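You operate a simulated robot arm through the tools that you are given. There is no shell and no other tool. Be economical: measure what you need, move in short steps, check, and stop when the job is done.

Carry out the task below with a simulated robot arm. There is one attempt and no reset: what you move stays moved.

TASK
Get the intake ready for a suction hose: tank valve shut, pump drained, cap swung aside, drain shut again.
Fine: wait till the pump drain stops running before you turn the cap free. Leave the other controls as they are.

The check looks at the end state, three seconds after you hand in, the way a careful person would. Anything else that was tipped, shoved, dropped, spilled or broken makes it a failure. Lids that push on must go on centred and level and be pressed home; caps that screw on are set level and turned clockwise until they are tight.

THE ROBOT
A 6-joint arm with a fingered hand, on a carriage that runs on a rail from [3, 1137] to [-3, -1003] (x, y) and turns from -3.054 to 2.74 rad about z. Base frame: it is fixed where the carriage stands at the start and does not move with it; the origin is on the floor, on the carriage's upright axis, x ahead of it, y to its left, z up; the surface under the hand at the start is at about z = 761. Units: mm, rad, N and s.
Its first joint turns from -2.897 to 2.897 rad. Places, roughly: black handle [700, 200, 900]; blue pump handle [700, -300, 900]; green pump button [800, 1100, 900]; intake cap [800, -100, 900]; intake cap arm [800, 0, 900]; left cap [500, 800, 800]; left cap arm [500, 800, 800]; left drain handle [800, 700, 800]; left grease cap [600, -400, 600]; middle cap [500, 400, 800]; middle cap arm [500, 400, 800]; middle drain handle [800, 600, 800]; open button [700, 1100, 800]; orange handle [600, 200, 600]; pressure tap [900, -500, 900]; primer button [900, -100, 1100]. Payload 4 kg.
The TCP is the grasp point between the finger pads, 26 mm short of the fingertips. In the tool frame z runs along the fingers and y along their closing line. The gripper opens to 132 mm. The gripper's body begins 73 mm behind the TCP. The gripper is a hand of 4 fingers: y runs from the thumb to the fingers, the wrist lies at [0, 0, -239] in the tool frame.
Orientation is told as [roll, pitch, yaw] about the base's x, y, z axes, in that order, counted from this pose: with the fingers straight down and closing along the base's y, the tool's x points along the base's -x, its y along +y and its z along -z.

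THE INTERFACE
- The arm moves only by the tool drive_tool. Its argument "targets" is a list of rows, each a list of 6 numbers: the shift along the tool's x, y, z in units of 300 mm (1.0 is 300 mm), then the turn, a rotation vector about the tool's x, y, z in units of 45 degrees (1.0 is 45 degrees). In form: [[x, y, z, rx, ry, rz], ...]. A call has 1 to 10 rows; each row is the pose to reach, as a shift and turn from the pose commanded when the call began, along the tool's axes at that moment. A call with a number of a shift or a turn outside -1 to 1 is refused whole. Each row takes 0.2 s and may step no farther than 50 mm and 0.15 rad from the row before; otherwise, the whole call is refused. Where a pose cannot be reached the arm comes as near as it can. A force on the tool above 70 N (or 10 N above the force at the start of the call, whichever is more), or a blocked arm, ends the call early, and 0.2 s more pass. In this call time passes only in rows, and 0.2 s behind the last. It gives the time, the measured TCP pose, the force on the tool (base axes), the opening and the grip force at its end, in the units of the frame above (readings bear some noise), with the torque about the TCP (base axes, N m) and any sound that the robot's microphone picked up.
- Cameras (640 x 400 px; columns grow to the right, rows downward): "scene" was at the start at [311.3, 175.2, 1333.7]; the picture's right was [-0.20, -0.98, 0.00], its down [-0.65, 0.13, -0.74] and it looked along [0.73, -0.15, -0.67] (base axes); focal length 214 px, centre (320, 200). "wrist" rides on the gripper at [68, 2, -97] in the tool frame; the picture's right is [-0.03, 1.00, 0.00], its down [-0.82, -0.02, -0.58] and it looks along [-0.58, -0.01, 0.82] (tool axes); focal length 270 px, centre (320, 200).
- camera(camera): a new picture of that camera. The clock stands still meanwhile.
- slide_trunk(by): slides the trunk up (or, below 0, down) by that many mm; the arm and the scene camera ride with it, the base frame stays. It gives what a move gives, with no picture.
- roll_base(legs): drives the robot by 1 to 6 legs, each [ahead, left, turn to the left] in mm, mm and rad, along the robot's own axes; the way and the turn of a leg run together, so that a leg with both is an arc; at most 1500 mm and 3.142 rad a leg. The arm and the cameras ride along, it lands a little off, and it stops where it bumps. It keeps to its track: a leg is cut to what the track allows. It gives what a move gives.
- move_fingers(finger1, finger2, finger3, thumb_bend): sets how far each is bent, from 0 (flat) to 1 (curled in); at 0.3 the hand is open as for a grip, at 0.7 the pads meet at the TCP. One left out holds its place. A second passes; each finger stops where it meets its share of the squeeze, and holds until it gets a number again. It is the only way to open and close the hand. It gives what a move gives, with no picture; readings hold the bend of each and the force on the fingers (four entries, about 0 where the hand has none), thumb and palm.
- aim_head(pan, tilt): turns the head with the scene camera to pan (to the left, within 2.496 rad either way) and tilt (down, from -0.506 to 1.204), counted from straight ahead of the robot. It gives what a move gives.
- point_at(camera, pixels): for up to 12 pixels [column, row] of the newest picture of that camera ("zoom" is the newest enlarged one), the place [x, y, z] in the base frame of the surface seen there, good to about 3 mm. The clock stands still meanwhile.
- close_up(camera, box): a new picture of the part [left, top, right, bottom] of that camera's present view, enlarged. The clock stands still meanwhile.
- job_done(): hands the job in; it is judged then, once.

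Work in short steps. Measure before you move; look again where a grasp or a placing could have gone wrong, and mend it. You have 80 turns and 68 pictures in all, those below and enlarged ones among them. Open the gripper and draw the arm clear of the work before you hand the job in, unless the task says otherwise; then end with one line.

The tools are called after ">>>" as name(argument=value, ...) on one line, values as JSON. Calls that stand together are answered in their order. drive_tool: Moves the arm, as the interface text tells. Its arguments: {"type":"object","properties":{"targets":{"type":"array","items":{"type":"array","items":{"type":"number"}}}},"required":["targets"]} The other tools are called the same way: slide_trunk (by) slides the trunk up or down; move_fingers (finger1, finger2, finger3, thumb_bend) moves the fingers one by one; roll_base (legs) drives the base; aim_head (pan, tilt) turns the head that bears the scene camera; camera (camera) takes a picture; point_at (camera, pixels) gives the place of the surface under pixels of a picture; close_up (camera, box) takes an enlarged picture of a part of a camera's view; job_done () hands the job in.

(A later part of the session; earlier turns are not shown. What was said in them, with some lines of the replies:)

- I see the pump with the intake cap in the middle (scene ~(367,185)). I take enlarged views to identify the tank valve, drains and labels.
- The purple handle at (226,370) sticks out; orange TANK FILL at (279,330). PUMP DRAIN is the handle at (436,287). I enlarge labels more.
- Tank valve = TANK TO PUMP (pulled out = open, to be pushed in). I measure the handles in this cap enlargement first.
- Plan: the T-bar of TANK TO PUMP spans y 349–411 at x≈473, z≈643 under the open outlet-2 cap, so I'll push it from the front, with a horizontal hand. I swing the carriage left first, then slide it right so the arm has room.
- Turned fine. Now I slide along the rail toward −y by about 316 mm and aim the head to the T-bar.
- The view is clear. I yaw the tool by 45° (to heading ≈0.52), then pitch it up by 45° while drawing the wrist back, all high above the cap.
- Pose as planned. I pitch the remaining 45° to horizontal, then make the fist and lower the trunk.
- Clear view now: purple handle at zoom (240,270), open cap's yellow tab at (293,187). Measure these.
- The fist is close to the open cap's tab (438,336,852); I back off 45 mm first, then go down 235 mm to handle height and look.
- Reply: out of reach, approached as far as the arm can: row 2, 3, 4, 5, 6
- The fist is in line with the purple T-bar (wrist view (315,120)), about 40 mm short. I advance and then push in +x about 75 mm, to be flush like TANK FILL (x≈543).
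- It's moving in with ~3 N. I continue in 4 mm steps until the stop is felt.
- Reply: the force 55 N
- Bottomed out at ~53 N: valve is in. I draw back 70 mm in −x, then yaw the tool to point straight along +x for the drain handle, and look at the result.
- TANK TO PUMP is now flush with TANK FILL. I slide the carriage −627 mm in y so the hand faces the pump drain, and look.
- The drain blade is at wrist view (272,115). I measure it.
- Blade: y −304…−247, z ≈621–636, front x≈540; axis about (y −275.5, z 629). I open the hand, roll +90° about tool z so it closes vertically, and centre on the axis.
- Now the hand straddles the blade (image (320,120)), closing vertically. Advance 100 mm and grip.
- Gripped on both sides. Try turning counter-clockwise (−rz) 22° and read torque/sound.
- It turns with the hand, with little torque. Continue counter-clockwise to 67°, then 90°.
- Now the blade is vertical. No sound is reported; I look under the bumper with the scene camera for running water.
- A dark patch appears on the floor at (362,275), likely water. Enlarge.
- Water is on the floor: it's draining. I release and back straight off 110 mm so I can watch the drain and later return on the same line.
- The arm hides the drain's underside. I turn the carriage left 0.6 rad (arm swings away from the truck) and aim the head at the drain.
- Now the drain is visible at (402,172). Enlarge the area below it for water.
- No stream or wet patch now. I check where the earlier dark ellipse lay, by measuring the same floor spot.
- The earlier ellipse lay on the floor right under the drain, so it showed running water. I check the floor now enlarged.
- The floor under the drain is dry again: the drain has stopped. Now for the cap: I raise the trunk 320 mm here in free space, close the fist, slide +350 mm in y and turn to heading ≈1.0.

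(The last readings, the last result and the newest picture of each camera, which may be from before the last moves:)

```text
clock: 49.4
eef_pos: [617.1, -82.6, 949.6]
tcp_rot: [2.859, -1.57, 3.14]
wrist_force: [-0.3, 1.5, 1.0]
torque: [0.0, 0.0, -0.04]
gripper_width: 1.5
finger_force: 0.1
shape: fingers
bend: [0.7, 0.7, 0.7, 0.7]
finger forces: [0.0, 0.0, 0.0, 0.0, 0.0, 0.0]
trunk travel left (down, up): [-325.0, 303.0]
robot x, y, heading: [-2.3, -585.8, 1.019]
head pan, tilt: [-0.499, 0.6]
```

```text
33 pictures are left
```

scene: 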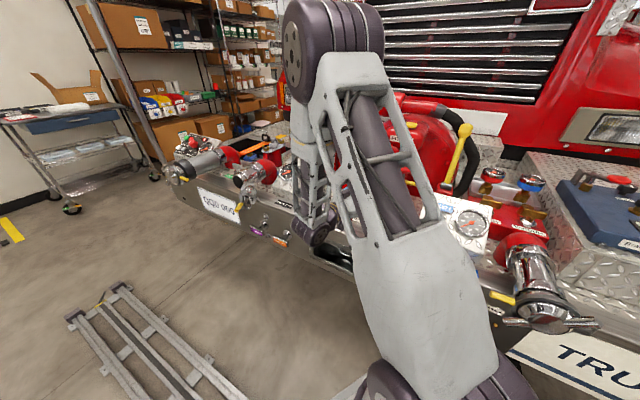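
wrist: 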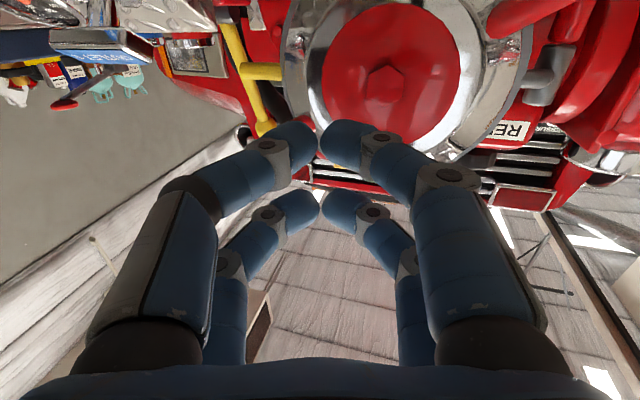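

The fist (yaw −0.285) is in front of the cap. I square it to +x and stage it below-right of the right lug at (700,−191,945), still short of the cap.

>>> drive_tool(targets=[[0.004, -0.067, 0.09, -0.09, 0, 0], [0.008, -0.134, 0.18, -0.18, 0, 0], [0.012, -0.2, 0.27, -0.27, 0, 0], [0.017, -0.268, 0.367, -0.363, 0, 0]])

>>> camera(camera="wrist")

>>> camera(camera="scene")

```text
clock: 50.4
eef_pos: [699.8, -191.3, 944.3]
tcp_rot: [2.3, -1.572, -2.297]
wrist_force: [-0.4, 1.5, 0.2]
torque: [-0.02, 0.02, -0.03]
gripper_width: 1.4
finger_force: 0.0
shape: fingers
bend: [0.7, 0.7, 0.7, 0.7]
finger forces: [0.0, 0.0, 0.0, 0.0, 0.1, 0.0]
trunk travel left (down, up): [-325.0, 303.0]
robot x, y, heading: [-0.1, -590.2, 1.014]
head pan, tilt: [-0.499, 0.6]
```

```text
32 pictures are left
```

wrist: 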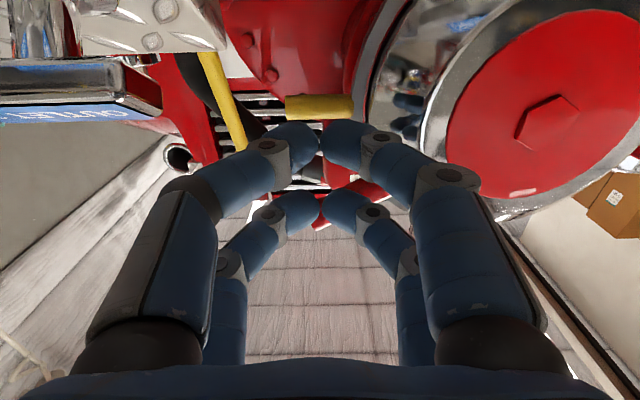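

```text
31 pictures are left
```

scene: 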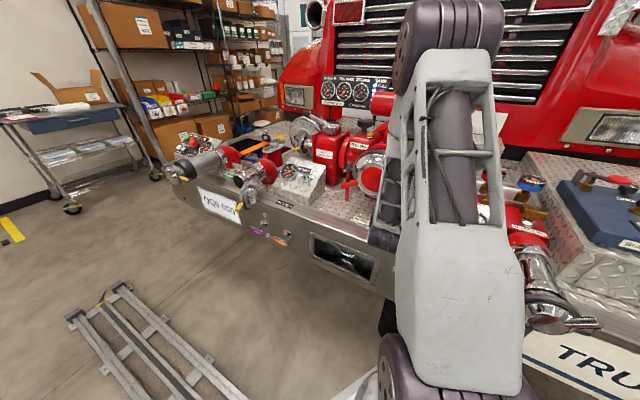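

The lug lies just above the fist, the yellow tab behind it. I move in 42 mm and sweep upward on a 120 mm arc about (y −72, z 935), first ~30°.

>>> drive_tool(targets=[[0, 0, 0.14, 0, 0, 0], [-0.036, 0.006, 0.14, 0, 0, 0], [-0.073, 0.011, 0.14, 0, 0, 0], [-0.105, 0.022, 0.14, 0, 0, 0], [-0.138, 0.035, 0.14, 0, 0, 0], [-0.168, 0.052, 0.14, 0, 0, 0], [-0.198, 0.07, 0.14, 0, 0, 0]])

>>> camera(camera="wrist")

>>> close_up(camera="scene", box=[320, 130, 420, 210])

```text
clock: 52.0
eef_pos: [740.1, -169.4, 1005.9]
tcp_rot: [-2.961, -1.572, 2.961]
wrist_force: [-2.2, -0.7, -1.4]
torque: [0.03, -0.01, 0.04]
gripper_width: 1.2
finger_force: 1.3
shape: fingers
bend: [0.7, 0.7, 0.7, 0.7]
finger forces: [0.0, 2.3, 0.1, 0.1, 0.0, 0.0]
trunk travel left (down, up): [-325.0, 303.0]
robot x, y, heading: [0.1, -586.6, 1.017]
head pan, tilt: [-0.499, 0.6]
```

```text
30 pictures are left
```

wrist: 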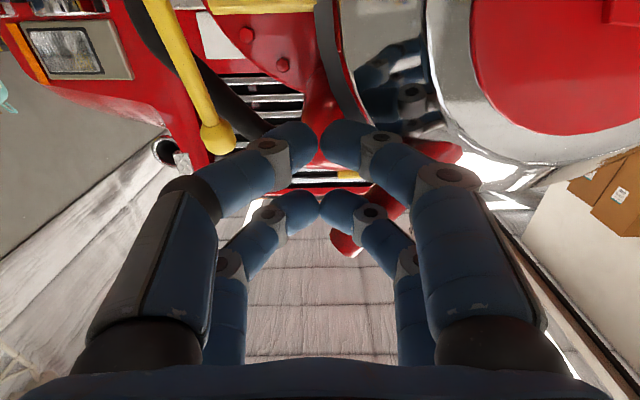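

```text
5.00 times, centred on (370, 170) of scene
```

zoom: 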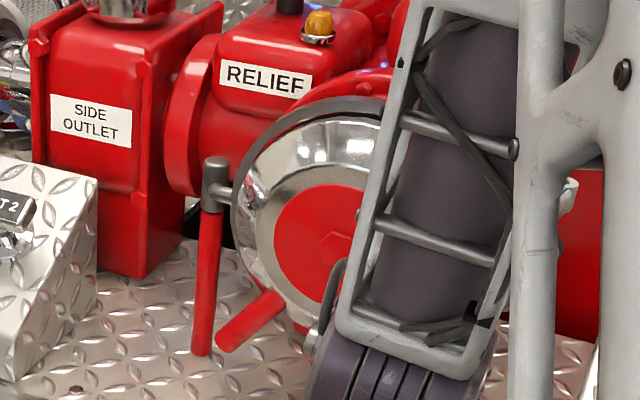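

The cap turns with the push (left lug now steeper), only ~2 N. Continue the arc another 40°.

>>> drive_tool(targets=[[-0.024, 0.02, 0, 0, 0, 0], [-0.047, 0.042, 0, 0, 0, 0], [-0.07, 0.068, 0, 0, 0, 0], [-0.091, 0.095, 0, 0, 0, 0], [-0.11, 0.125, 0, 0, 0, 0], [-0.126, 0.156, 0, 0, 0, 0], [-0.14, 0.188, 0, 0, 0, 0], [-0.15, 0.221, 0, 0, 0, 0]])

>>> close_up(camera="scene", box=[320, 130, 420, 210])

```text
clock: 53.8
eef_pos: [741.4, -104.4, 1048.5]
tcp_rot: [1.359, -1.572, -1.354]
wrist_force: [-3.9, -1.1, -1.2]
torque: [-0.06, 0.0, 0.09]
gripper_width: 0.4
finger_force: 1.9
shape: fingers
bend: [0.7, 0.7, 0.7, 0.7]
finger forces: [1.6, 2.1, 0.1, 0.0, 0.0, 0.0]
trunk travel left (down, up): [-325.0, 303.0]
robot x, y, heading: [-0.4, -585.9, 1.011]
head pan, tilt: [-0.499, 0.6]
```

```text
5.00 times, centred on (370, 170) of scene
```

zoom: 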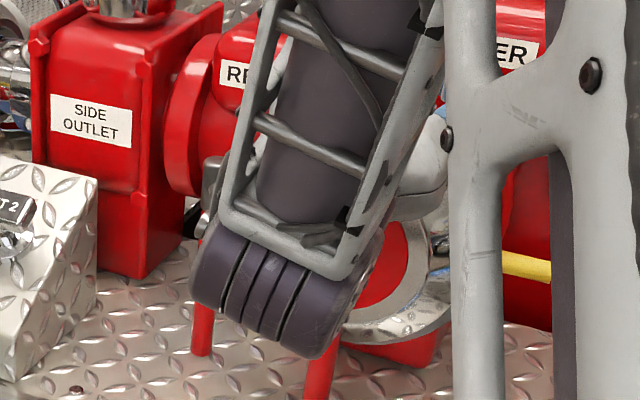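

The lower lug now points down (~65° turned). Continue the sweep 40° more, watching for a stop.

>>> drive_tool(targets=[[-0.01, 0.037, 0, 0, 0, 0], [-0.017, 0.073, 0, 0, 0, 0], [-0.019, 0.108, 0, 0, 0, 0], [-0.017, 0.143, 0, 0, 0, 0], [-0.012, 0.177, 0, 0, 0, 0], [-0.005, 0.211, 0, 0, 0, 0], [0.006, 0.244, 0, 0, 0, 0], [0.019, 0.276, 0, 0, 0, 0]])

>>> camera(camera="scene")

```text
clock: 55.7
eef_pos: [745.0, -38.1, 1048.4]
tcp_rot: [2.605, -1.559, -2.636]
wrist_force: [-19.9, -47.1, 15.1]
torque: [-0.75, -0.03, -1.76]
gripper_width: 38.8
finger_force: 22.8
shape: fingers
bend: [0.7, 0.7, 0.51, 0.58]
finger forces: [0.1, 0.0, 16.4, 0.1, 29.1, 0.0]
trunk travel left (down, up): [-325.0, 303.0]
robot x, y, heading: [-1.2, -589.7, 1.014]
head pan, tilt: [-0.499, 0.6]
stopped in row 8: the force on the tool passed its limit at 71 N (the readings are from after the stop); the commanded pose is now the measured one
```

```text
27 pictures are left
```

scene: 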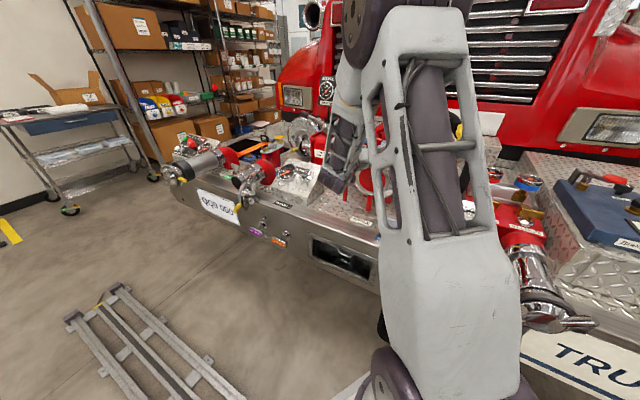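

A firm stop at ~71 N: turned roughly 95°. I back off to −y a little, then withdraw 90 mm in −x and look at the cap.

>>> drive_tool(targets=[[0, -0.05, 0, 0, 0, 0], [0, -0.07, -0.1, 0, 0, 0], [0, -0.07, -0.25, 0, 0, 0], [0, -0.07, -0.4, 0, 0, 0]])

>>> move_fingers(finger1=0.7, finger2=0.7, finger3=0.7, thumb_bend=0.7)

>>> camera(camera="wrist")

```text
clock: 56.7
eef_pos: [626.4, -49.5, 1046.0]
tcp_rot: [2.746, -1.563, -2.76]
wrist_force: [0.3, 0.0, -0.2]
torque: [-0.01, 0.0, -0.04]
gripper_width: 7.5
finger_force: 0.0
shape: fingers
bend: [0.6, 0.6, 0.7, 0.7]
finger forces: [0.0, 0.1, 0.1, 0.0, 0.0, 0.0]
trunk travel left (down, up): [-325.0, 303.0]
robot x, y, heading: [-3.9, -589.3, 1.017]
head pan, tilt: [-0.499, 0.6]
```

```text
clock: 57.7
eef_pos: [627.7, -49.4, 1046.3]
tcp_rot: [2.744, -1.561, -2.758]
wrist_force: [0.1, 0.0, 0.1]
torque: [0.01, -0.01, -0.01]
gripper_width: 1.1
finger_force: 0.0
shape: fingers
bend: [0.7, 0.7, 0.7, 0.7]
finger forces: [0.0, 0.0, 0.1, 0.1, 0.0, 0.0]
trunk travel left (down, up): [-325.0, 303.0]
robot x, y, heading: [0.1, -588.2, 1.018]
head pan, tilt: [-0.499, 0.6]
```

```text
26 pictures are left
```

wrist: 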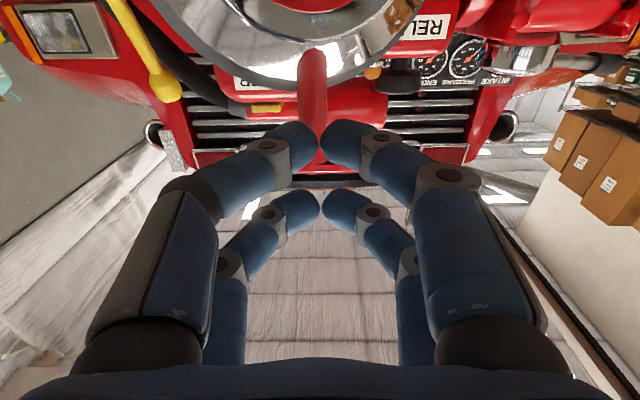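

I measure the lug's present direction and the relevant points.

>>> point_at(camera="wrist", pixels=[[314, 60], [312, 85], [309, 112], [340, 20], [372, 72], [265, 108]])

>>> drive_tool(targets=[[-0.1, -0.15, -0.05, 0, 0, 0], [-0.1, -0.3, -0.05, 0, 0, 0], [-0.1, -0.45, -0.05, 0, 0, 0], [-0.1, -0.6, -0.05, 0, 0, 0]])

>>> camera(camera="scene")

```text
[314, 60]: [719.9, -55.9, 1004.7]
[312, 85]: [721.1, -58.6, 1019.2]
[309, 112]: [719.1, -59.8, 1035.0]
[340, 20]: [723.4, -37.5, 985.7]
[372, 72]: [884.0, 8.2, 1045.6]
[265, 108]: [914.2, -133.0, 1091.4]
```

```text
refused: row 1 steps farther than a row can; nothing moved
```

```text
25 pictures are left
```

scene: 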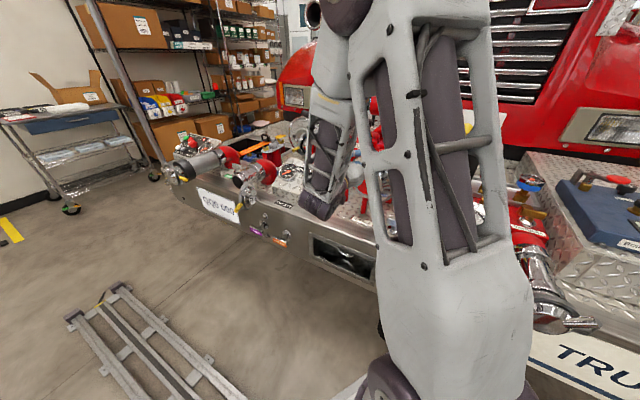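

The lug is now upright and the cap sits ~33 mm farther out (x≈720): it is free and has already swung ~15° on its hinge (790,57). I'll cage the yellow tab with a downward hand; so raise the trunk 200 mm, pitch the tool down again, and look.

>>> slide_trunk(by=200)

>>> drive_tool(targets=[[0, -0.05, 0, 0, 0.167, 0], [0, -0.1, 0, 0, 0.333, 0], [0, -0.15, 0, 0, 0.5, 0], [0, -0.2, 0, 0, 0.667, 0], [0, -0.25, 0, 0, 0.833, 0], [0, -0.3, 0, 0, 1, 0]])

>>> drive_tool(targets=[[0, -0.05, 0, 0, 0.167, 0], [0, -0.1, 0, 0, 0.333, 0], [0, -0.15, 0, 0, 0.5, 0], [0, -0.15, 0, 0, 0.667, 0], [0, -0.15, 0, 0, 0.833, 0], [0, -0.15, 0, 0, 1, 0]])

>>> camera(camera="wrist")

>>> camera(camera="scene")

```text
clock: 59.8
eef_pos: [624.4, -46.9, 1245.0]
tcp_rot: [2.761, -1.561, -2.775]
wrist_force: [0.2, -0.5, -0.3]
torque: [0.05, 0.0, -0.01]
gripper_width: 1.5
finger_force: 0.1
shape: fingers
bend: [0.7, 0.7, 0.7, 0.7]
finger forces: [0.0, 0.0, 0.0, 0.0, 0.0, 0.0]
trunk travel left (down, up): [-525.0, 103.0]
robot x, y, heading: [2.2, -588.4, 1.013]
head pan, tilt: [-0.499, 0.6]
```

```text
clock: 61.2
eef_pos: [621.9, -135.7, 1244.9]
tcp_rot: [0.008, -0.793, -0.02]
wrist_force: [0.1, 0.5, -0.4]
torque: [-0.01, 0.01, -0.04]
gripper_width: 1.3
finger_force: 0.1
shape: fingers
bend: [0.7, 0.7, 0.7, 0.7]
finger forces: [0.0, 0.1, 0.0, 0.0, 0.0, 0.0]
trunk travel left (down, up): [-525.0, 103.0]
robot x, y, heading: [1.3, -589.3, 1.016]
head pan, tilt: [-0.499, 0.6]
```

```text
clock: 62.6
eef_pos: [621.7, -182.5, 1245.2]
tcp_rot: [0.002, -0.005, -0.014]
wrist_force: [-0.5, -0.2, -0.8]
torque: [0.01, -0.03, -0.02]
gripper_width: 1.3
finger_force: 0.0
shape: fingers
bend: [0.7, 0.7, 0.7, 0.7]
finger forces: [0.0, 0.0, 0.0, 0.0, 0.1, 0.0]
trunk travel left (down, up): [-525.0, 103.0]
robot x, y, heading: [-4.2, -588.1, 1.016]
head pan, tilt: [-0.499, 0.6]
```

```text
24 pictures are left
```

wrist: 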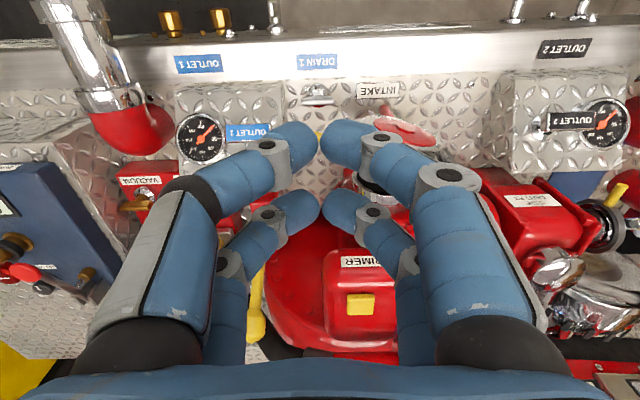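

```text
23 pictures are left
```

scene: 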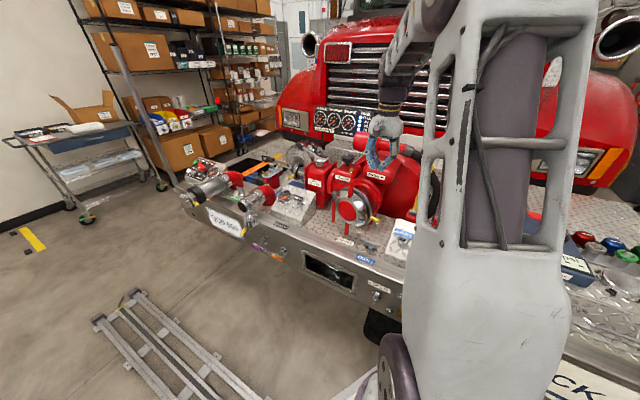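

Scene camera sees the cap around (355,208). I enlarge it.

>>> close_up(camera="scene", box=[300, 150, 420, 240])

```text
4.44 times, centred on (360, 195) of scene
```

zoom: 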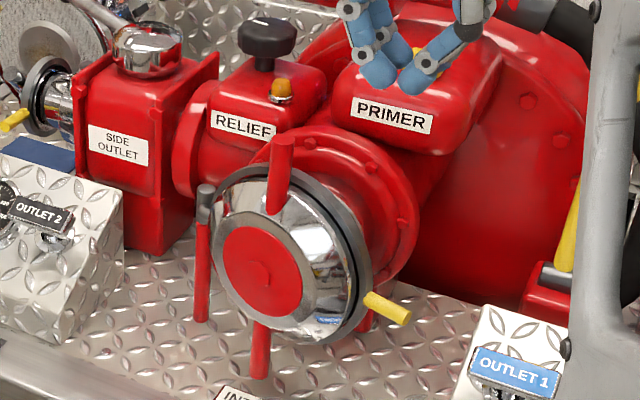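

The cap is free, ajar, with the lugs upright; yellow tab at zoom (387,308). Measure.

>>> point_at(camera="zoom", pixels=[[405, 316], [387, 306], [370, 297], [360, 270], [280, 140], [262, 270], [262, 375], [204, 190], [200, 300], [120, 225], [490, 315], [60, 290]])

```text
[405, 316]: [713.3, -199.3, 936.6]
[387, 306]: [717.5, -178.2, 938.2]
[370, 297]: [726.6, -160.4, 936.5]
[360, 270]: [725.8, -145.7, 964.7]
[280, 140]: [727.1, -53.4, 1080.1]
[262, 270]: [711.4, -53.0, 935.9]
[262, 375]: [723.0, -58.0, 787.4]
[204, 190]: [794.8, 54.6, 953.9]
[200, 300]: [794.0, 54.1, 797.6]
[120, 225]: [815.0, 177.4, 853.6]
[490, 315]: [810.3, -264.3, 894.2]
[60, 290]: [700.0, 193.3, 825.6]
```

Tab centre ≈(720,−183,932), hinge ≈(794,55). I go above it at (714,−201), yawing the hand ≈72° so it closes across the tab, fingers half open.

>>> drive_tool(targets=[[-0.05, -0.01, 0, 0, 0, -0.15], [-0.1, -0.02, 0, 0, 0, -0.3], [-0.15, -0.03, 0, 0, 0, -0.45], [-0.2, -0.04, 0, 0, 0, -0.6], [-0.25, -0.05, 0, 0, 0, -0.75], [-0.307, -0.062, 0, 0, 0, -0.9]])

>>> drive_tool(targets=[[0, 0, 0, 0, 0, -0.15], [0, 0, 0, 0, 0, -0.3], [0, 0, 0, 0, 0, -0.45], [0, 0, 0, 0, 0, -0.6], [0, 0, 0, 0, 0, -0.717]])

>>> move_fingers(finger1=0.5, finger2=0.5, finger3=0.5, thumb_bend=0.5)

>>> camera(camera="wrist")

```text
clock: 64.0
eef_pos: [713.0, -203.4, 1246.8]
tcp_rot: [-0.002, -0.009, 0.695]
wrist_force: [0.1, -0.5, 0.1]
torque: [-0.01, -0.07, 0.02]
gripper_width: 1.3
finger_force: 0.1
shape: fingers
bend: [0.7, 0.7, 0.7, 0.7]
finger forces: [0.0, 0.0, 0.1, 0.0, 0.0, 0.0]
trunk travel left (down, up): [-525.0, 103.0]
robot x, y, heading: [-3.1, -586.5, 1.012]
head pan, tilt: [-0.499, 0.6]
```

```text
clock: 65.2
eef_pos: [714.9, -201.8, 1246.4]
tcp_rot: [-0.007, -0.005, 1.256]
wrist_force: [-0.6, -0.5, 0.0]
torque: [-0.01, 0.02, 0.04]
gripper_width: 1.0
finger_force: 0.0
shape: fingers
bend: [0.7, 0.7, 0.7, 0.7]
finger forces: [0.0, 0.0, 0.0, 0.0, 0.0, 0.1]
trunk travel left (down, up): [-525.0, 103.0]
robot x, y, heading: [-2.8, -586.7, 1.014]
head pan, tilt: [-0.499, 0.6]
```

```text
clock: 66.2
eef_pos: [714.7, -202.3, 1246.2]
tcp_rot: [-0.008, -0.004, 1.255]
wrist_force: [-0.3, 0.2, 0.3]
torque: [-0.01, 0.0, -0.01]
gripper_width: 65.2
finger_force: 0.1
shape: fingers
bend: [0.5, 0.5, 0.5, 0.5]
finger forces: [0.1, 0.0, 0.1, 0.1, 0.0, 0.0]
trunk travel left (down, up): [-525.0, 103.0]
robot x, y, heading: [0.9, -588.1, 1.015]
head pan, tilt: [-0.499, 0.6]
```

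```text
21 pictures are left
```

wrist: 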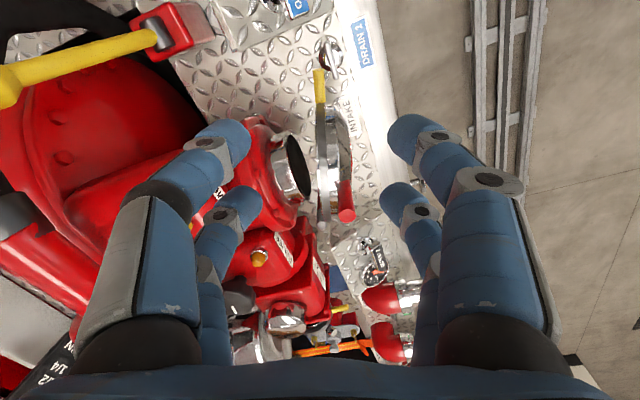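

The tab lies in the hand's centre line (320,88). Before descending I check clearances: lever, primer and flange points.

>>> point_at(camera="wrist", pixels=[[10, 95], [70, 68], [140, 45], [205, 25], [260, 130], [290, 140], [320, 75], [320, 98], [345, 215], [235, 130], [180, 150], [375, 270]])

```text
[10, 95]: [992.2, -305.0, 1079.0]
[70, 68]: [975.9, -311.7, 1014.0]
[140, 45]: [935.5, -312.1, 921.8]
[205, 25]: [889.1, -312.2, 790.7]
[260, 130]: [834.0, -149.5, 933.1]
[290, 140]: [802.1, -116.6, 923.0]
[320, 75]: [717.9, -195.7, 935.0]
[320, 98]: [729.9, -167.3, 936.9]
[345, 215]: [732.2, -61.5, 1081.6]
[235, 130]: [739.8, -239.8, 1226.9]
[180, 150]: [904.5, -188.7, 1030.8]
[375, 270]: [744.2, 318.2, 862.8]
```

All clear. Descend 300 mm over the tab, then 14 mm more, and close to cage it.

>>> drive_tool(targets=[[0, 0, 0.143, 0, 0, 0], [0, 0, 0.286, 0, 0, 0], [0, 0, 0.429, 0, 0, 0], [0, 0, 0.572, 0, 0, 0], [0, 0, 0.715, 0, 0, 0], [0, 0, 0.858, 0, 0, 0], [0, 0, 1.0, 0, 0, 0]])

>>> drive_tool(targets=[[0, 0, 0.05, 0, 0, 0]])

>>> move_fingers(finger1=0.64, finger2=0.64, finger3=0.64, thumb_bend=0.64)

>>> camera(camera="wrist")

```text
clock: 67.8
eef_pos: [715.0, -200.2, 944.5]
tcp_rot: [-0.006, -0.007, 1.253]
wrist_force: [0.1, 0.2, 0.3]
torque: [0.03, -0.02, -0.01]
gripper_width: 65.5
finger_force: 0.0
shape: fingers
bend: [0.5, 0.5, 0.5, 0.5]
finger forces: [0.0, 0.0, 0.0, 0.0, 0.0, 0.1]
trunk travel left (down, up): [-525.0, 103.0]
robot x, y, heading: [1.4, -589.7, 1.018]
head pan, tilt: [-0.499, 0.6]
```

```text
clock: 68.2
eef_pos: [716.7, -199.5, 928.3]
tcp_rot: [-0.006, -0.005, 1.254]
wrist_force: [0.3, 0.8, 0.4]
torque: [-0.02, 0.0, 0.01]
gripper_width: 65.2
finger_force: 0.0
shape: fingers
bend: [0.5, 0.5, 0.5, 0.5]
finger forces: [0.0, 0.0, 0.0, 0.0, 0.1, 0.0]
trunk travel left (down, up): [-525.0, 103.0]
robot x, y, heading: [-1.3, -587.2, 1.017]
head pan, tilt: [-0.499, 0.6]
```

```text
clock: 69.2
eef_pos: [716.7, -200.4, 930.0]
tcp_rot: [-0.008, -0.005, 1.256]
wrist_force: [-0.6, 0.4, 0.6]
torque: [-0.01, 0.02, -0.01]
gripper_width: 20.2
finger_force: 0.0
shape: fingers
bend: [0.64, 0.64, 0.64, 0.64]
finger forces: [0.1, 0.0, 0.1, 0.1, 0.0, 0.0]
trunk travel left (down, up): [-525.0, 103.0]
robot x, y, heading: [2.6, -589.4, 1.017]
head pan, tilt: [-0.499, 0.6]
```

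```text
20 pictures are left
```

wrist: 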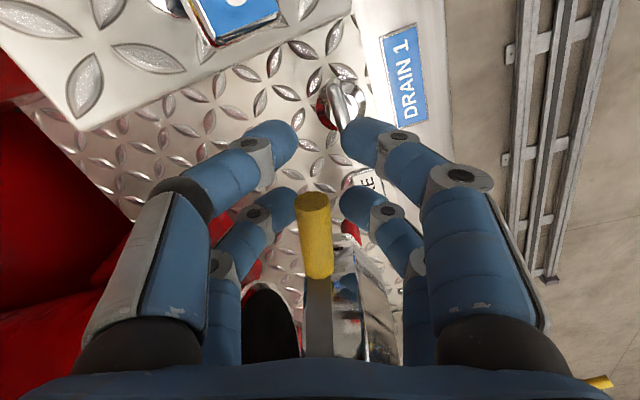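

The tab is caged between the inner finger pair. I swing it on the arc (r≈266) about the hinge by 42°, yawing with it.

>>> drive_tool(targets=[[-0.0068, 0.1298, 0, 0, 0, 0.1867], [-0.0325, 0.2571, 0, 0, 0, 0.3733], [-0.0765, 0.3795, 0, 0, 0, 0.56], [-0.1379, 0.494, 0, 0, 0, 0.7467], [-0.2154, 0.5983, 0, 0, 0, 0.9333]])

>>> camera(camera="wrist")

```text
clock: 70.4
eef_pos: [566.9, -80.7, 930.5]
tcp_rot: [-0.002, -0.007, 0.52]
wrist_force: [0.0, 0.9, 0.1]
torque: [0.05, 0.02, 0.03]
gripper_width: 20.0
finger_force: 0.0
shape: fingers
bend: [0.64, 0.64, 0.64, 0.64]
finger forces: [0.0, 0.0, 0.1, 0.0, 0.1, 0.0]
trunk travel left (down, up): [-525.0, 103.0]
robot x, y, heading: [-5.0, -591.4, 1.017]
head pan, tilt: [-0.499, 0.6]
```

```text
19 pictures are left
```

wrist: 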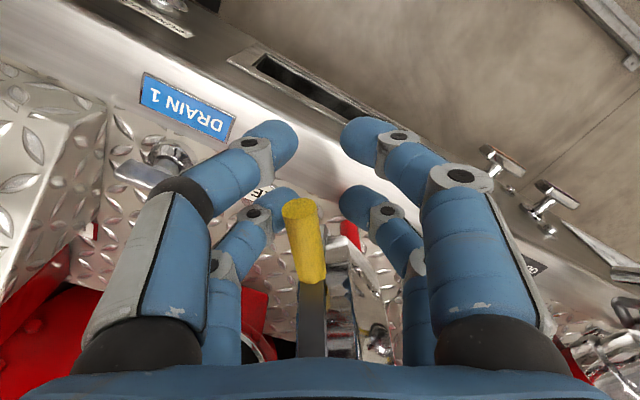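

Smooth, force-free. Continue another 42° to ≈101°.

>>> drive_tool(targets=[[-0.0068, 0.1298, 0, 0, 0, 0.1867], [-0.0325, 0.2571, 0, 0, 0, 0.3733], [-0.0765, 0.3795, 0, 0, 0, 0.56], [-0.1379, 0.494, 0, 0, 0, 0.7467], [-0.2154, 0.5983, 0, 0, 0, 0.9333]])

>>> camera(camera="wrist")

>>> camera(camera="scene")

```text
clock: 71.6
eef_pos: [532.9, 105.6, 929.4]
tcp_rot: [0.005, -0.007, -0.213]
wrist_force: [0.0, -0.3, 0.7]
torque: [0.03, 0.02, -0.02]
gripper_width: 19.8
finger_force: 0.1
shape: fingers
bend: [0.64, 0.64, 0.64, 0.64]
finger forces: [0.1, 0.1, 0.1, 0.0, 0.1, 0.1]
trunk travel left (down, up): [-525.0, 103.0]
robot x, y, heading: [-4.5, -589.1, 1.017]
head pan, tilt: [-0.499, 0.6]
```

```text
18 pictures are left
```

wrist: 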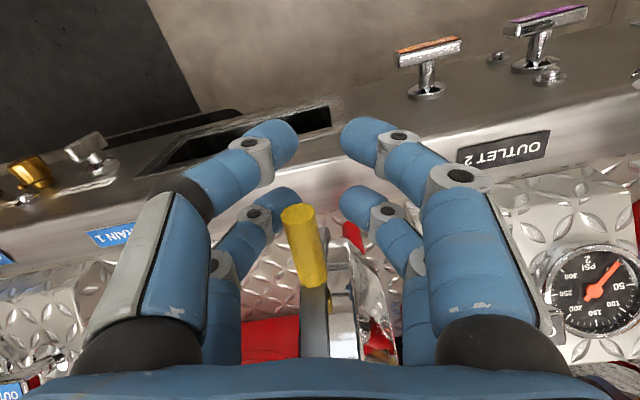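

```text
17 pictures are left
```

scene: 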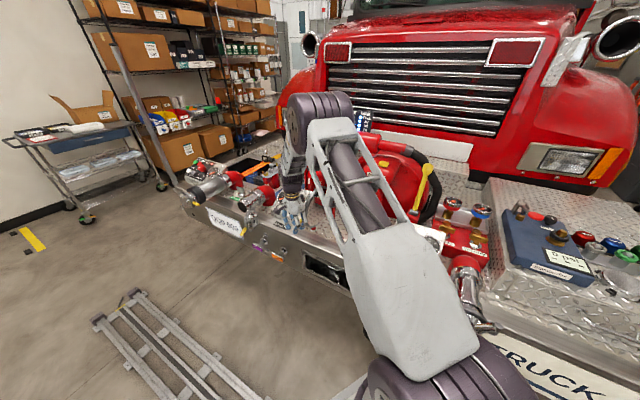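

The cap stands at ≈100°, clear of the intake. I measure the distance of the gauge box from cap to see if more swing is safe.

>>> point_at(camera="wrist", pixels=[[500, 195], [540, 190], [380, 340], [345, 235], [350, 330], [315, 340], [300, 240]])

```text
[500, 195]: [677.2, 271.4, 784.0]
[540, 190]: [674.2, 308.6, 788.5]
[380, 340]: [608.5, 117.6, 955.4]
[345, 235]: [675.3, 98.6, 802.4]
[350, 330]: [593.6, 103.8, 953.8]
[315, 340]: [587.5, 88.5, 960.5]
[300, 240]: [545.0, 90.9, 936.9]
```

There is room (box at y≳190). I swing 11° more, then open the fingers and lift straight up.

>>> drive_tool(targets=[[-0.0023, 0.085, 0, 0, 0, 0.122], [-0.0128, 0.1696, 0, 0, 0, 0.244]])

>>> move_fingers(finger1=0.5, finger2=0.5, finger3=0.5, thumb_bend=0.5)

>>> drive_tool(targets=[[0, 0, -0.15, 0, 0, 0], [0, 0, -0.3, 0, 0, 0], [0, 0, -0.45, 0, 0, 0], [0, 0, -0.6, 0, 0, 0], [0, 0, -0.75, 0, 0, 0], [0, 0, -0.9, 0, 0, 0]])

>>> camera(camera="wrist")

```text
clock: 72.2
eef_pos: [547.1, 152.5, 930.0]
tcp_rot: [0.009, -0.007, -0.406]
wrist_force: [-0.3, -0.6, -0.6]
torque: [0.0, 0.0, -0.01]
gripper_width: 19.9
finger_force: 0.0
shape: fingers
bend: [0.64, 0.64, 0.64, 0.64]
finger forces: [0.1, 0.0, 0.0, 0.0, 0.0, 0.1]
trunk travel left (down, up): [-525.0, 103.0]
robot x, y, heading: [-1.3, -589.0, 1.02]
head pan, tilt: [-0.499, 0.6]
```

```text
clock: 73.2
eef_pos: [547.3, 152.4, 928.8]
tcp_rot: [0.007, -0.008, -0.403]
wrist_force: [0.0, 0.1, 0.0]
torque: [0.01, 0.02, -0.01]
gripper_width: 65.2
finger_force: 0.0
shape: fingers
bend: [0.5, 0.5, 0.5, 0.5]
finger forces: [0.0, 0.0, 0.0, 0.1, 0.0, 0.1]
trunk travel left (down, up): [-525.0, 103.0]
robot x, y, heading: [1.2, -592.3, 1.015]
head pan, tilt: [-0.499, 0.6]
```

```text
clock: 74.6
eef_pos: [547.9, 153.0, 1199.3]
tcp_rot: [0.005, -0.006, -0.403]
wrist_force: [0.1, -0.2, 0.3]
torque: [0.01, 0.01, 0.0]
gripper_width: 65.2
finger_force: 0.1
shape: fingers
bend: [0.5, 0.5, 0.5, 0.5]
finger forces: [0.0, 0.1, 0.1, 0.1, 0.1, 0.0]
trunk travel left (down, up): [-525.0, 103.0]
robot x, y, heading: [0.8, -588.7, 1.018]
head pan, tilt: [-0.499, 0.6]
```

```text
16 pictures are left
```

wrist: 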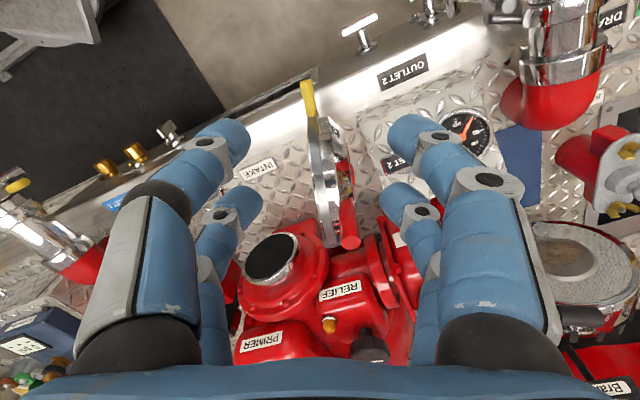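

Intake open, cap aside. Now back to the drain: turn the carriage left 0.6 rad (arm away from truck), then pitch the tool back to horizontal.

>>> roll_base(legs=[[0, 0, 0.6]])

>>> drive_tool(targets=[[-0.087, -0.105, 0.02, 0, -0.167, 0], [-0.174, -0.21, 0.05, 0, -0.333, 0], [-0.26, -0.315, 0.08, 0, -0.5, 0], [-0.347, -0.42, 0.11, 0, -0.667, 0], [-0.433, -0.525, 0.14, 0, -0.833, 0], [-0.52, -0.63, 0.163, 0, -1, 0]])

>>> drive_tool(targets=[[0, 0, 0, 0, -0.167, 0], [0, 0, 0, 0, -0.333, 0], [0, 0, 0, 0, -0.5, 0], [0, 0, 0, 0, -0.667, 0], [0, 0, 0, 0, -0.833, 0], [0, 0, 0, 0, -1, 0]])

```text
clock: 76.7
eef_pos: [35.3, 333.3, 1199.6]
tcp_rot: [0.006, -0.007, 0.193]
wrist_force: [-0.1, -0.1, 0.0]
torque: [0.03, 0.0, 0.03]
gripper_width: 65.5
finger_force: 0.0
shape: fingers
bend: [0.5, 0.5, 0.5, 0.5]
finger forces: [0.1, 0.1, 0.0, 0.0, 0.1, 0.0]
trunk travel left (down, up): [-525.0, 103.0]
robot x, y, heading: [-1.2, -589.4, 1.614]
head pan, tilt: [-0.499, 0.6]
```

```text
clock: 78.1
eef_pos: [224.9, 179.0, 1149.9]
tcp_rot: [0.01, -0.793, 0.186]
wrist_force: [0.4, 0.2, -0.7]
torque: [0.04, -0.02, -0.01]
gripper_width: 65.3
finger_force: 0.0
shape: fingers
bend: [0.5, 0.5, 0.5, 0.5]
finger forces: [0.0, 0.1, 0.0, 0.1, 0.0, 0.0]
trunk travel left (down, up): [-525.0, 103.0]
robot x, y, heading: [1.4, -585.9, 1.61]
head pan, tilt: [-0.499, 0.6]
```

```text
clock: 79.5
eef_pos: [225.1, 178.3, 1149.7]
tcp_rot: [2.425, -1.56, -2.231]
wrist_force: [0.2, -0.2, 0.1]
torque: [0.03, 0.0, 0.02]
gripper_width: 65.3
finger_force: 0.0
shape: fingers
bend: [0.5, 0.5, 0.5, 0.5]
finger forces: [0.0, 0.0, 0.1, 0.0, 0.0, 0.0]
trunk travel left (down, up): [-525.0, 103.0]
robot x, y, heading: [-2.7, -588.7, 1.614]
head pan, tilt: [-0.499, 0.6]
```

Now lower the trunk 520 mm in the open, slide −352 mm in y, then turn right 0.30 rad to face the drain from ~100 mm off.

>>> slide_trunk(by=-520)

>>> roll_base(legs=[[-352, 15, 0]])

>>> roll_base(legs=[[0, 0, -0.3]])

>>> camera(camera="wrist")

```text
refused: -520 is not a number from -400 to 400
```

```text
clock: 81.8
eef_pos: [219.1, -172.0, 1150.9]
tcp_rot: [2.362, -1.562, -2.161]
wrist_force: [0.3, 0.1, -0.4]
torque: [-0.01, -0.01, 0.0]
gripper_width: 65.5
finger_force: 0.0
shape: fingers
bend: [0.5, 0.5, 0.5, 0.5]
finger forces: [0.0, 0.0, 0.0, 0.0, 0.0, 0.0]
trunk travel left (down, up): [-525.0, 103.0]
robot x, y, heading: [-4.9, -941.5, 1.623]
head pan, tilt: [-0.499, 0.6]
```

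```text
clock: 83.1
eef_pos: [434.4, -270.1, 1149.9]
tcp_rot: [2.356, -1.564, -2.453]
wrist_force: [0.2, -0.9, -0.3]
torque: [-0.02, -0.02, 0.01]
gripper_width: 65.6
finger_force: 0.1
shape: fingers
bend: [0.5, 0.5, 0.5, 0.5]
finger forces: [0.0, 0.0, 0.0, 0.0, 0.0, 0.0]
trunk travel left (down, up): [-525.0, 103.0]
robot x, y, heading: [-6.5, -942.0, 1.322]
head pan, tilt: [-0.499, 0.6]
```

```text
15 pictures are left
```

wrist: 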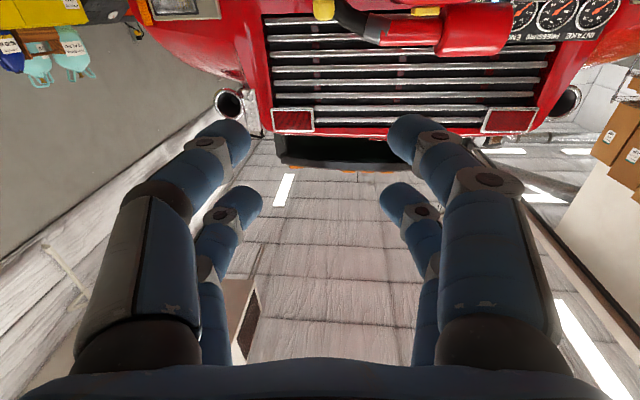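

The trunk step was too large; here at x≈434 (tip 460) the way straight down is clear of the bumper parts (x≥538), so I lower in two steps and square up the yaw.

>>> slide_trunk(by=-300)

>>> slide_trunk(by=-220)

>>> drive_tool(targets=[[0, 0, 0, -0.125, 0, 0]])

>>> camera(camera="wrist")

```text
clock: 86.1
eef_pos: [433.3, -270.4, 850.2]
tcp_rot: [2.35, -1.564, -2.445]
wrist_force: [0.5, -0.2, -0.4]
torque: [0.01, -0.01, -0.01]
gripper_width: 65.6
finger_force: 0.0
shape: fingers
bend: [0.5, 0.5, 0.5, 0.5]
finger forces: [0.1, 0.1, 0.0, 0.1, 0.0, 0.0]
trunk travel left (down, up): [-225.0, 403.0]
robot x, y, heading: [-5.3, -940.5, 1.324]
head pan, tilt: [-0.499, 0.6]
```

```text
clock: 88.5
eef_pos: [433.9, -270.0, 630.4]
tcp_rot: [2.368, -1.56, -2.464]
wrist_force: [-0.1, -0.7, 0.1]
torque: [0.01, 0.04, 0.02]
gripper_width: 65.4
finger_force: 0.0
shape: fingers
bend: [0.5, 0.5, 0.5, 0.5]
finger forces: [0.0, 0.1, 0.0, 0.0, 0.0, 0.0]
trunk travel left (down, up): [-5.0, 623.0]
robot x, y, heading: [1.7, -939.8, 1.322]
head pan, tilt: [-0.499, 0.6]
```

```text
clock: 88.8
eef_pos: [433.9, -270.2, 630.6]
tcp_rot: [2.476, -1.562, -2.474]
wrist_force: [-0.3, 0.7, 0.5]
torque: [0.01, -0.04, -0.02]
gripper_width: 65.4
finger_force: 0.0
shape: fingers
bend: [0.5, 0.5, 0.5, 0.5]
finger forces: [0.1, 0.0, 0.1, 0.1, 0.0, 0.1]
trunk travel left (down, up): [-5.0, 623.0]
robot x, y, heading: [-3.3, -942.6, 1.319]
head pan, tilt: [-0.499, 0.6]
```

```text
14 pictures are left
```

wrist: 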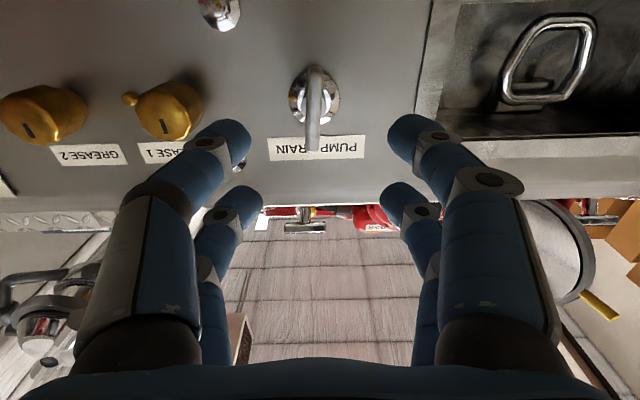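

The blade is vertical between the fingers at (314,110). Shift −4 mm in y, advance 115 mm and grip.

>>> drive_tool(targets=[[0, -0.005, 0.13, 0, 0, 0], [0, -0.01, 0.26, 0, 0, 0], [0.005, -0.014, 0.383, 0, 0, 0]])

>>> move_fingers(finger1=0.75, finger2=0.75, finger3=0.75, thumb_bend=0.75)

>>> camera(camera="wrist")

```text
clock: 89.7
eef_pos: [548.2, -274.7, 630.4]
tcp_rot: [2.522, -1.562, -2.52]
wrist_force: [-0.4, 0.4, 0.5]
torque: [-0.01, 0.02, -0.05]
gripper_width: 65.5
finger_force: 0.1
shape: fingers
bend: [0.5, 0.5, 0.5, 0.5]
finger forces: [0.0, 0.0, 0.1, 0.0, 0.0, 0.0]
trunk travel left (down, up): [-5.0, 623.0]
robot x, y, heading: [-4.1, -942.7, 1.322]
head pan, tilt: [-0.499, 0.6]
```

```text
clock: 90.7
eef_pos: [547.2, -274.5, 630.2]
tcp_rot: [2.435, -1.565, -2.434]
wrist_force: [10.4, -2.7, -0.8]
torque: [-0.01, 0.01, -0.07]
gripper_width: 8.0
finger_force: 12.4
shape: fingers
bend: [0.69, 0.71, 0.69, 0.68]
finger forces: [5.7, 4.5, 5.6, 0.0, 8.0, 0.1]
trunk travel left (down, up): [-5.0, 623.0]
robot x, y, heading: [-4.3, -942.5, 1.317]
head pan, tilt: [-0.499, 0.6]
```

```text
13 pictures are left
```

wrist: 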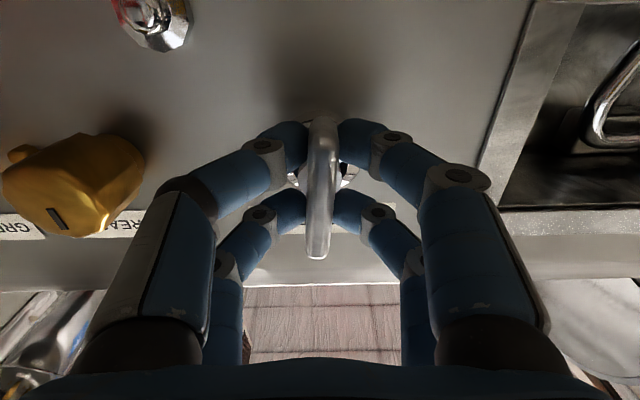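

Gripped well. Turn clockwise (+rz) 90° in two calls.

>>> drive_tool(targets=[[0, 0, 0, 0, 0, 0.167], [0, 0, 0, 0, 0, 0.333], [0, 0, 0, 0, 0, 0.5], [0, 0, 0, 0, 0, 0.667], [0, 0, 0, 0, 0, 0.833], [0, 0, 0, 0, 0, 1]])

>>> drive_tool(targets=[[0, 0, 0, 0, 0, 0.167], [0, 0, 0, 0, 0, 0.333], [0, 0, 0, 0, 0, 0.5], [0, 0, 0, 0, 0, 0.667], [0, 0, 0, 0, 0, 0.833], [0, 0, 0, 0, 0, 1]])

>>> drive_tool(targets=[[0, 0, 0, 0, 0, 0.06], [0, 0, 0, 0, 0, 0.12]])

>>> camera(camera="wrist")

```text
clock: 92.0
eef_pos: [548.0, -274.6, 628.8]
tcp_rot: [1.578, -0.778, -1.577]
wrist_force: [9.0, -6.3, 0.6]
torque: [-0.04, 0.01, -0.11]
gripper_width: 8.2
finger_force: 11.9
shape: fingers
bend: [0.7, 0.71, 0.69, 0.68]
finger forces: [5.1, 5.0, 5.8, 0.0, 8.6, 0.1]
trunk travel left (down, up): [-5.0, 623.0]
robot x, y, heading: [-1.2, -941.2, 1.32]
head pan, tilt: [-0.499, 0.6]
```

```text
clock: 93.5
eef_pos: [547.7, -274.8, 630.7]
tcp_rot: [1.576, 0.008, -1.569]
wrist_force: [8.4, -0.7, -3.8]
torque: [-0.22, 0.02, -0.07]
gripper_width: 8.5
finger_force: 12.1
shape: fingers
bend: [0.7, 0.71, 0.7, 0.68]
finger forces: [4.3, 6.9, 3.9, 0.0, 9.8, 0.0]
trunk travel left (down, up): [-5.0, 623.0]
robot x, y, heading: [-2.6, -943.9, 1.323]
head pan, tilt: [-0.499, 0.6]
```

```text
clock: 94.0
eef_pos: [548.7, -274.7, 628.8]
tcp_rot: [1.579, 0.1, -1.57]
wrist_force: [8.4, -1.8, -2.4]
torque: [-0.32, 0.07, -0.09]
gripper_width: 8.4
finger_force: 12.8
shape: fingers
bend: [0.7, 0.71, 0.71, 0.68]
finger forces: [3.8, 8.0, 3.1, 0.1, 11.0, 0.0]
trunk travel left (down, up): [-5.0, 623.0]
robot x, y, heading: [-1.1, -945.0, 1.324]
head pan, tilt: [-0.499, 0.6]
```

```text
12 pictures are left
```

wrist: 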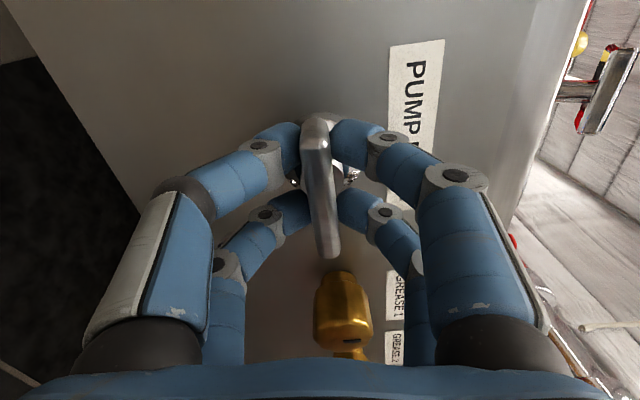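

Torque rose and the blade no longer follows: it's at the closed stop. Release and back straight off 110 mm, then look.

>>> move_fingers(finger1=0.45, finger2=0.45, finger3=0.45, thumb_bend=0.45)

>>> drive_tool(targets=[[0, 0, -0.13, 0, 0, 0], [0, 0, -0.26, 0, 0, 0], [0, 0, -0.39, 0, 0, 0]])

>>> camera(camera="wrist")

```text
clock: 95.0
eef_pos: [548.7, -273.7, 629.6]
tcp_rot: [1.577, 0.1, -1.568]
wrist_force: [0.1, -0.3, -0.4]
torque: [0.01, -0.02, 0.01]
gripper_width: 82.4
finger_force: 0.1
shape: fingers
bend: [0.45, 0.45, 0.45, 0.45]
finger forces: [0.1, 0.1, 0.0, 0.0, 0.1, 0.1]
trunk travel left (down, up): [-5.0, 623.0]
robot x, y, heading: [-3.5, -939.4, 1.319]
head pan, tilt: [-0.499, 0.6]
```

```text
clock: 95.8
eef_pos: [432.8, -268.0, 637.3]
tcp_rot: [1.574, 0.096, -1.572]
wrist_force: [0.2, 0.2, -0.1]
torque: [-0.02, -0.03, 0.01]
gripper_width: 82.4
finger_force: 0.0
shape: fingers
bend: [0.45, 0.45, 0.45, 0.45]
finger forces: [0.0, 0.0, 0.0, 0.1, 0.1, 0.0]
out of reach, approached as far as the arm can: row 2, 3
trunk travel left (down, up): [-5.0, 623.0]
robot x, y, heading: [-0.1, -938.8, 1.32]
head pan, tilt: [-0.499, 0.6]
```

```text
11 pictures are left
```

wrist: 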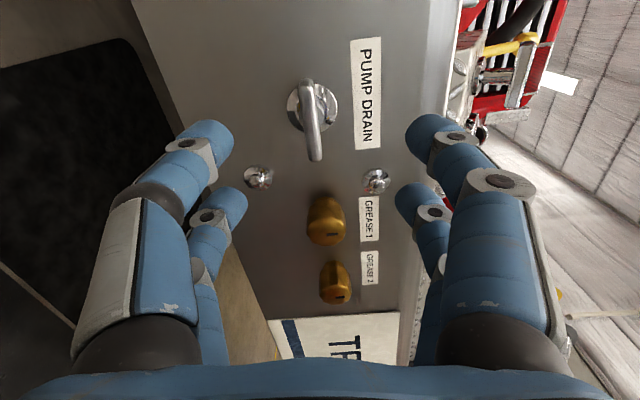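

The blade is again parallel to the label: closed. I swing the arm clear (turn left 0.6) and check the whole scene.

>>> roll_base(legs=[[0, 0, 0.6]])

>>> aim_head(pan=-1.0, tilt=0.45)

>>> close_up(camera="scene", box=[230, 60, 550, 260])

>>> close_up(camera="scene", box=[270, 110, 430, 210])

```text
clock: 97.9
eef_pos: [-19.3, -139.8, 636.9]
tcp_rot: [1.575, 0.094, -0.977]
wrist_force: [-1.0, -0.2, 0.6]
torque: [0.0, 0.01, -0.01]
gripper_width: 82.5
finger_force: 0.1
shape: fingers
bend: [0.45, 0.45, 0.45, 0.45]
finger forces: [0.1, 0.0, 0.0, 0.0, 0.1, 0.0]
trunk travel left (down, up): [-5.0, 623.0]
robot x, y, heading: [-1.4, -936.2, 1.912]
head pan, tilt: [-0.499, 0.6]
```

```text
clock: 98.8
eef_pos: [-19.5, -138.8, 637.5]
tcp_rot: [1.575, 0.094, -0.977]
wrist_force: [-0.1, 0.8, 0.1]
torque: [0.01, -0.01, 0.01]
gripper_width: 82.4
finger_force: 0.0
shape: fingers
bend: [0.45, 0.45, 0.45, 0.45]
finger forces: [0.0, 0.1, 0.0, 0.0, 0.0, 0.0]
trunk travel left (down, up): [-5.0, 623.0]
robot x, y, heading: [-1.4, -941.3, 1.912]
head pan, tilt: [-1.0, 0.45]
```

```text
2.00 times, centred on (390, 160) of scene
```

zoom: 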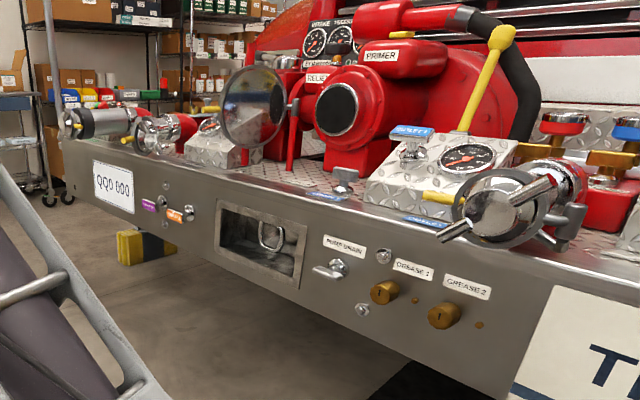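

```text
4.00 times, centred on (350, 160) of scene
```

zoom: 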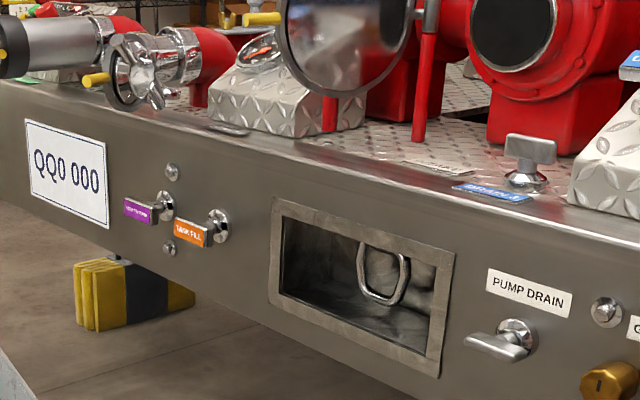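

All states check out: tank valve flush, drain blade horizontal, intake open with the cap swung aside, floor dry, arm clear and hand open.

>>> job_done()

```text
The job is handed in.
```

The intake is ready for the hose: TANK TO PUMP is pushed in, the pump is drained, the cap is swung about 110° aside and the pump drain is shut again. I took the drain as stopped when the wet patch under it was gone, because I never saw the stream itself.
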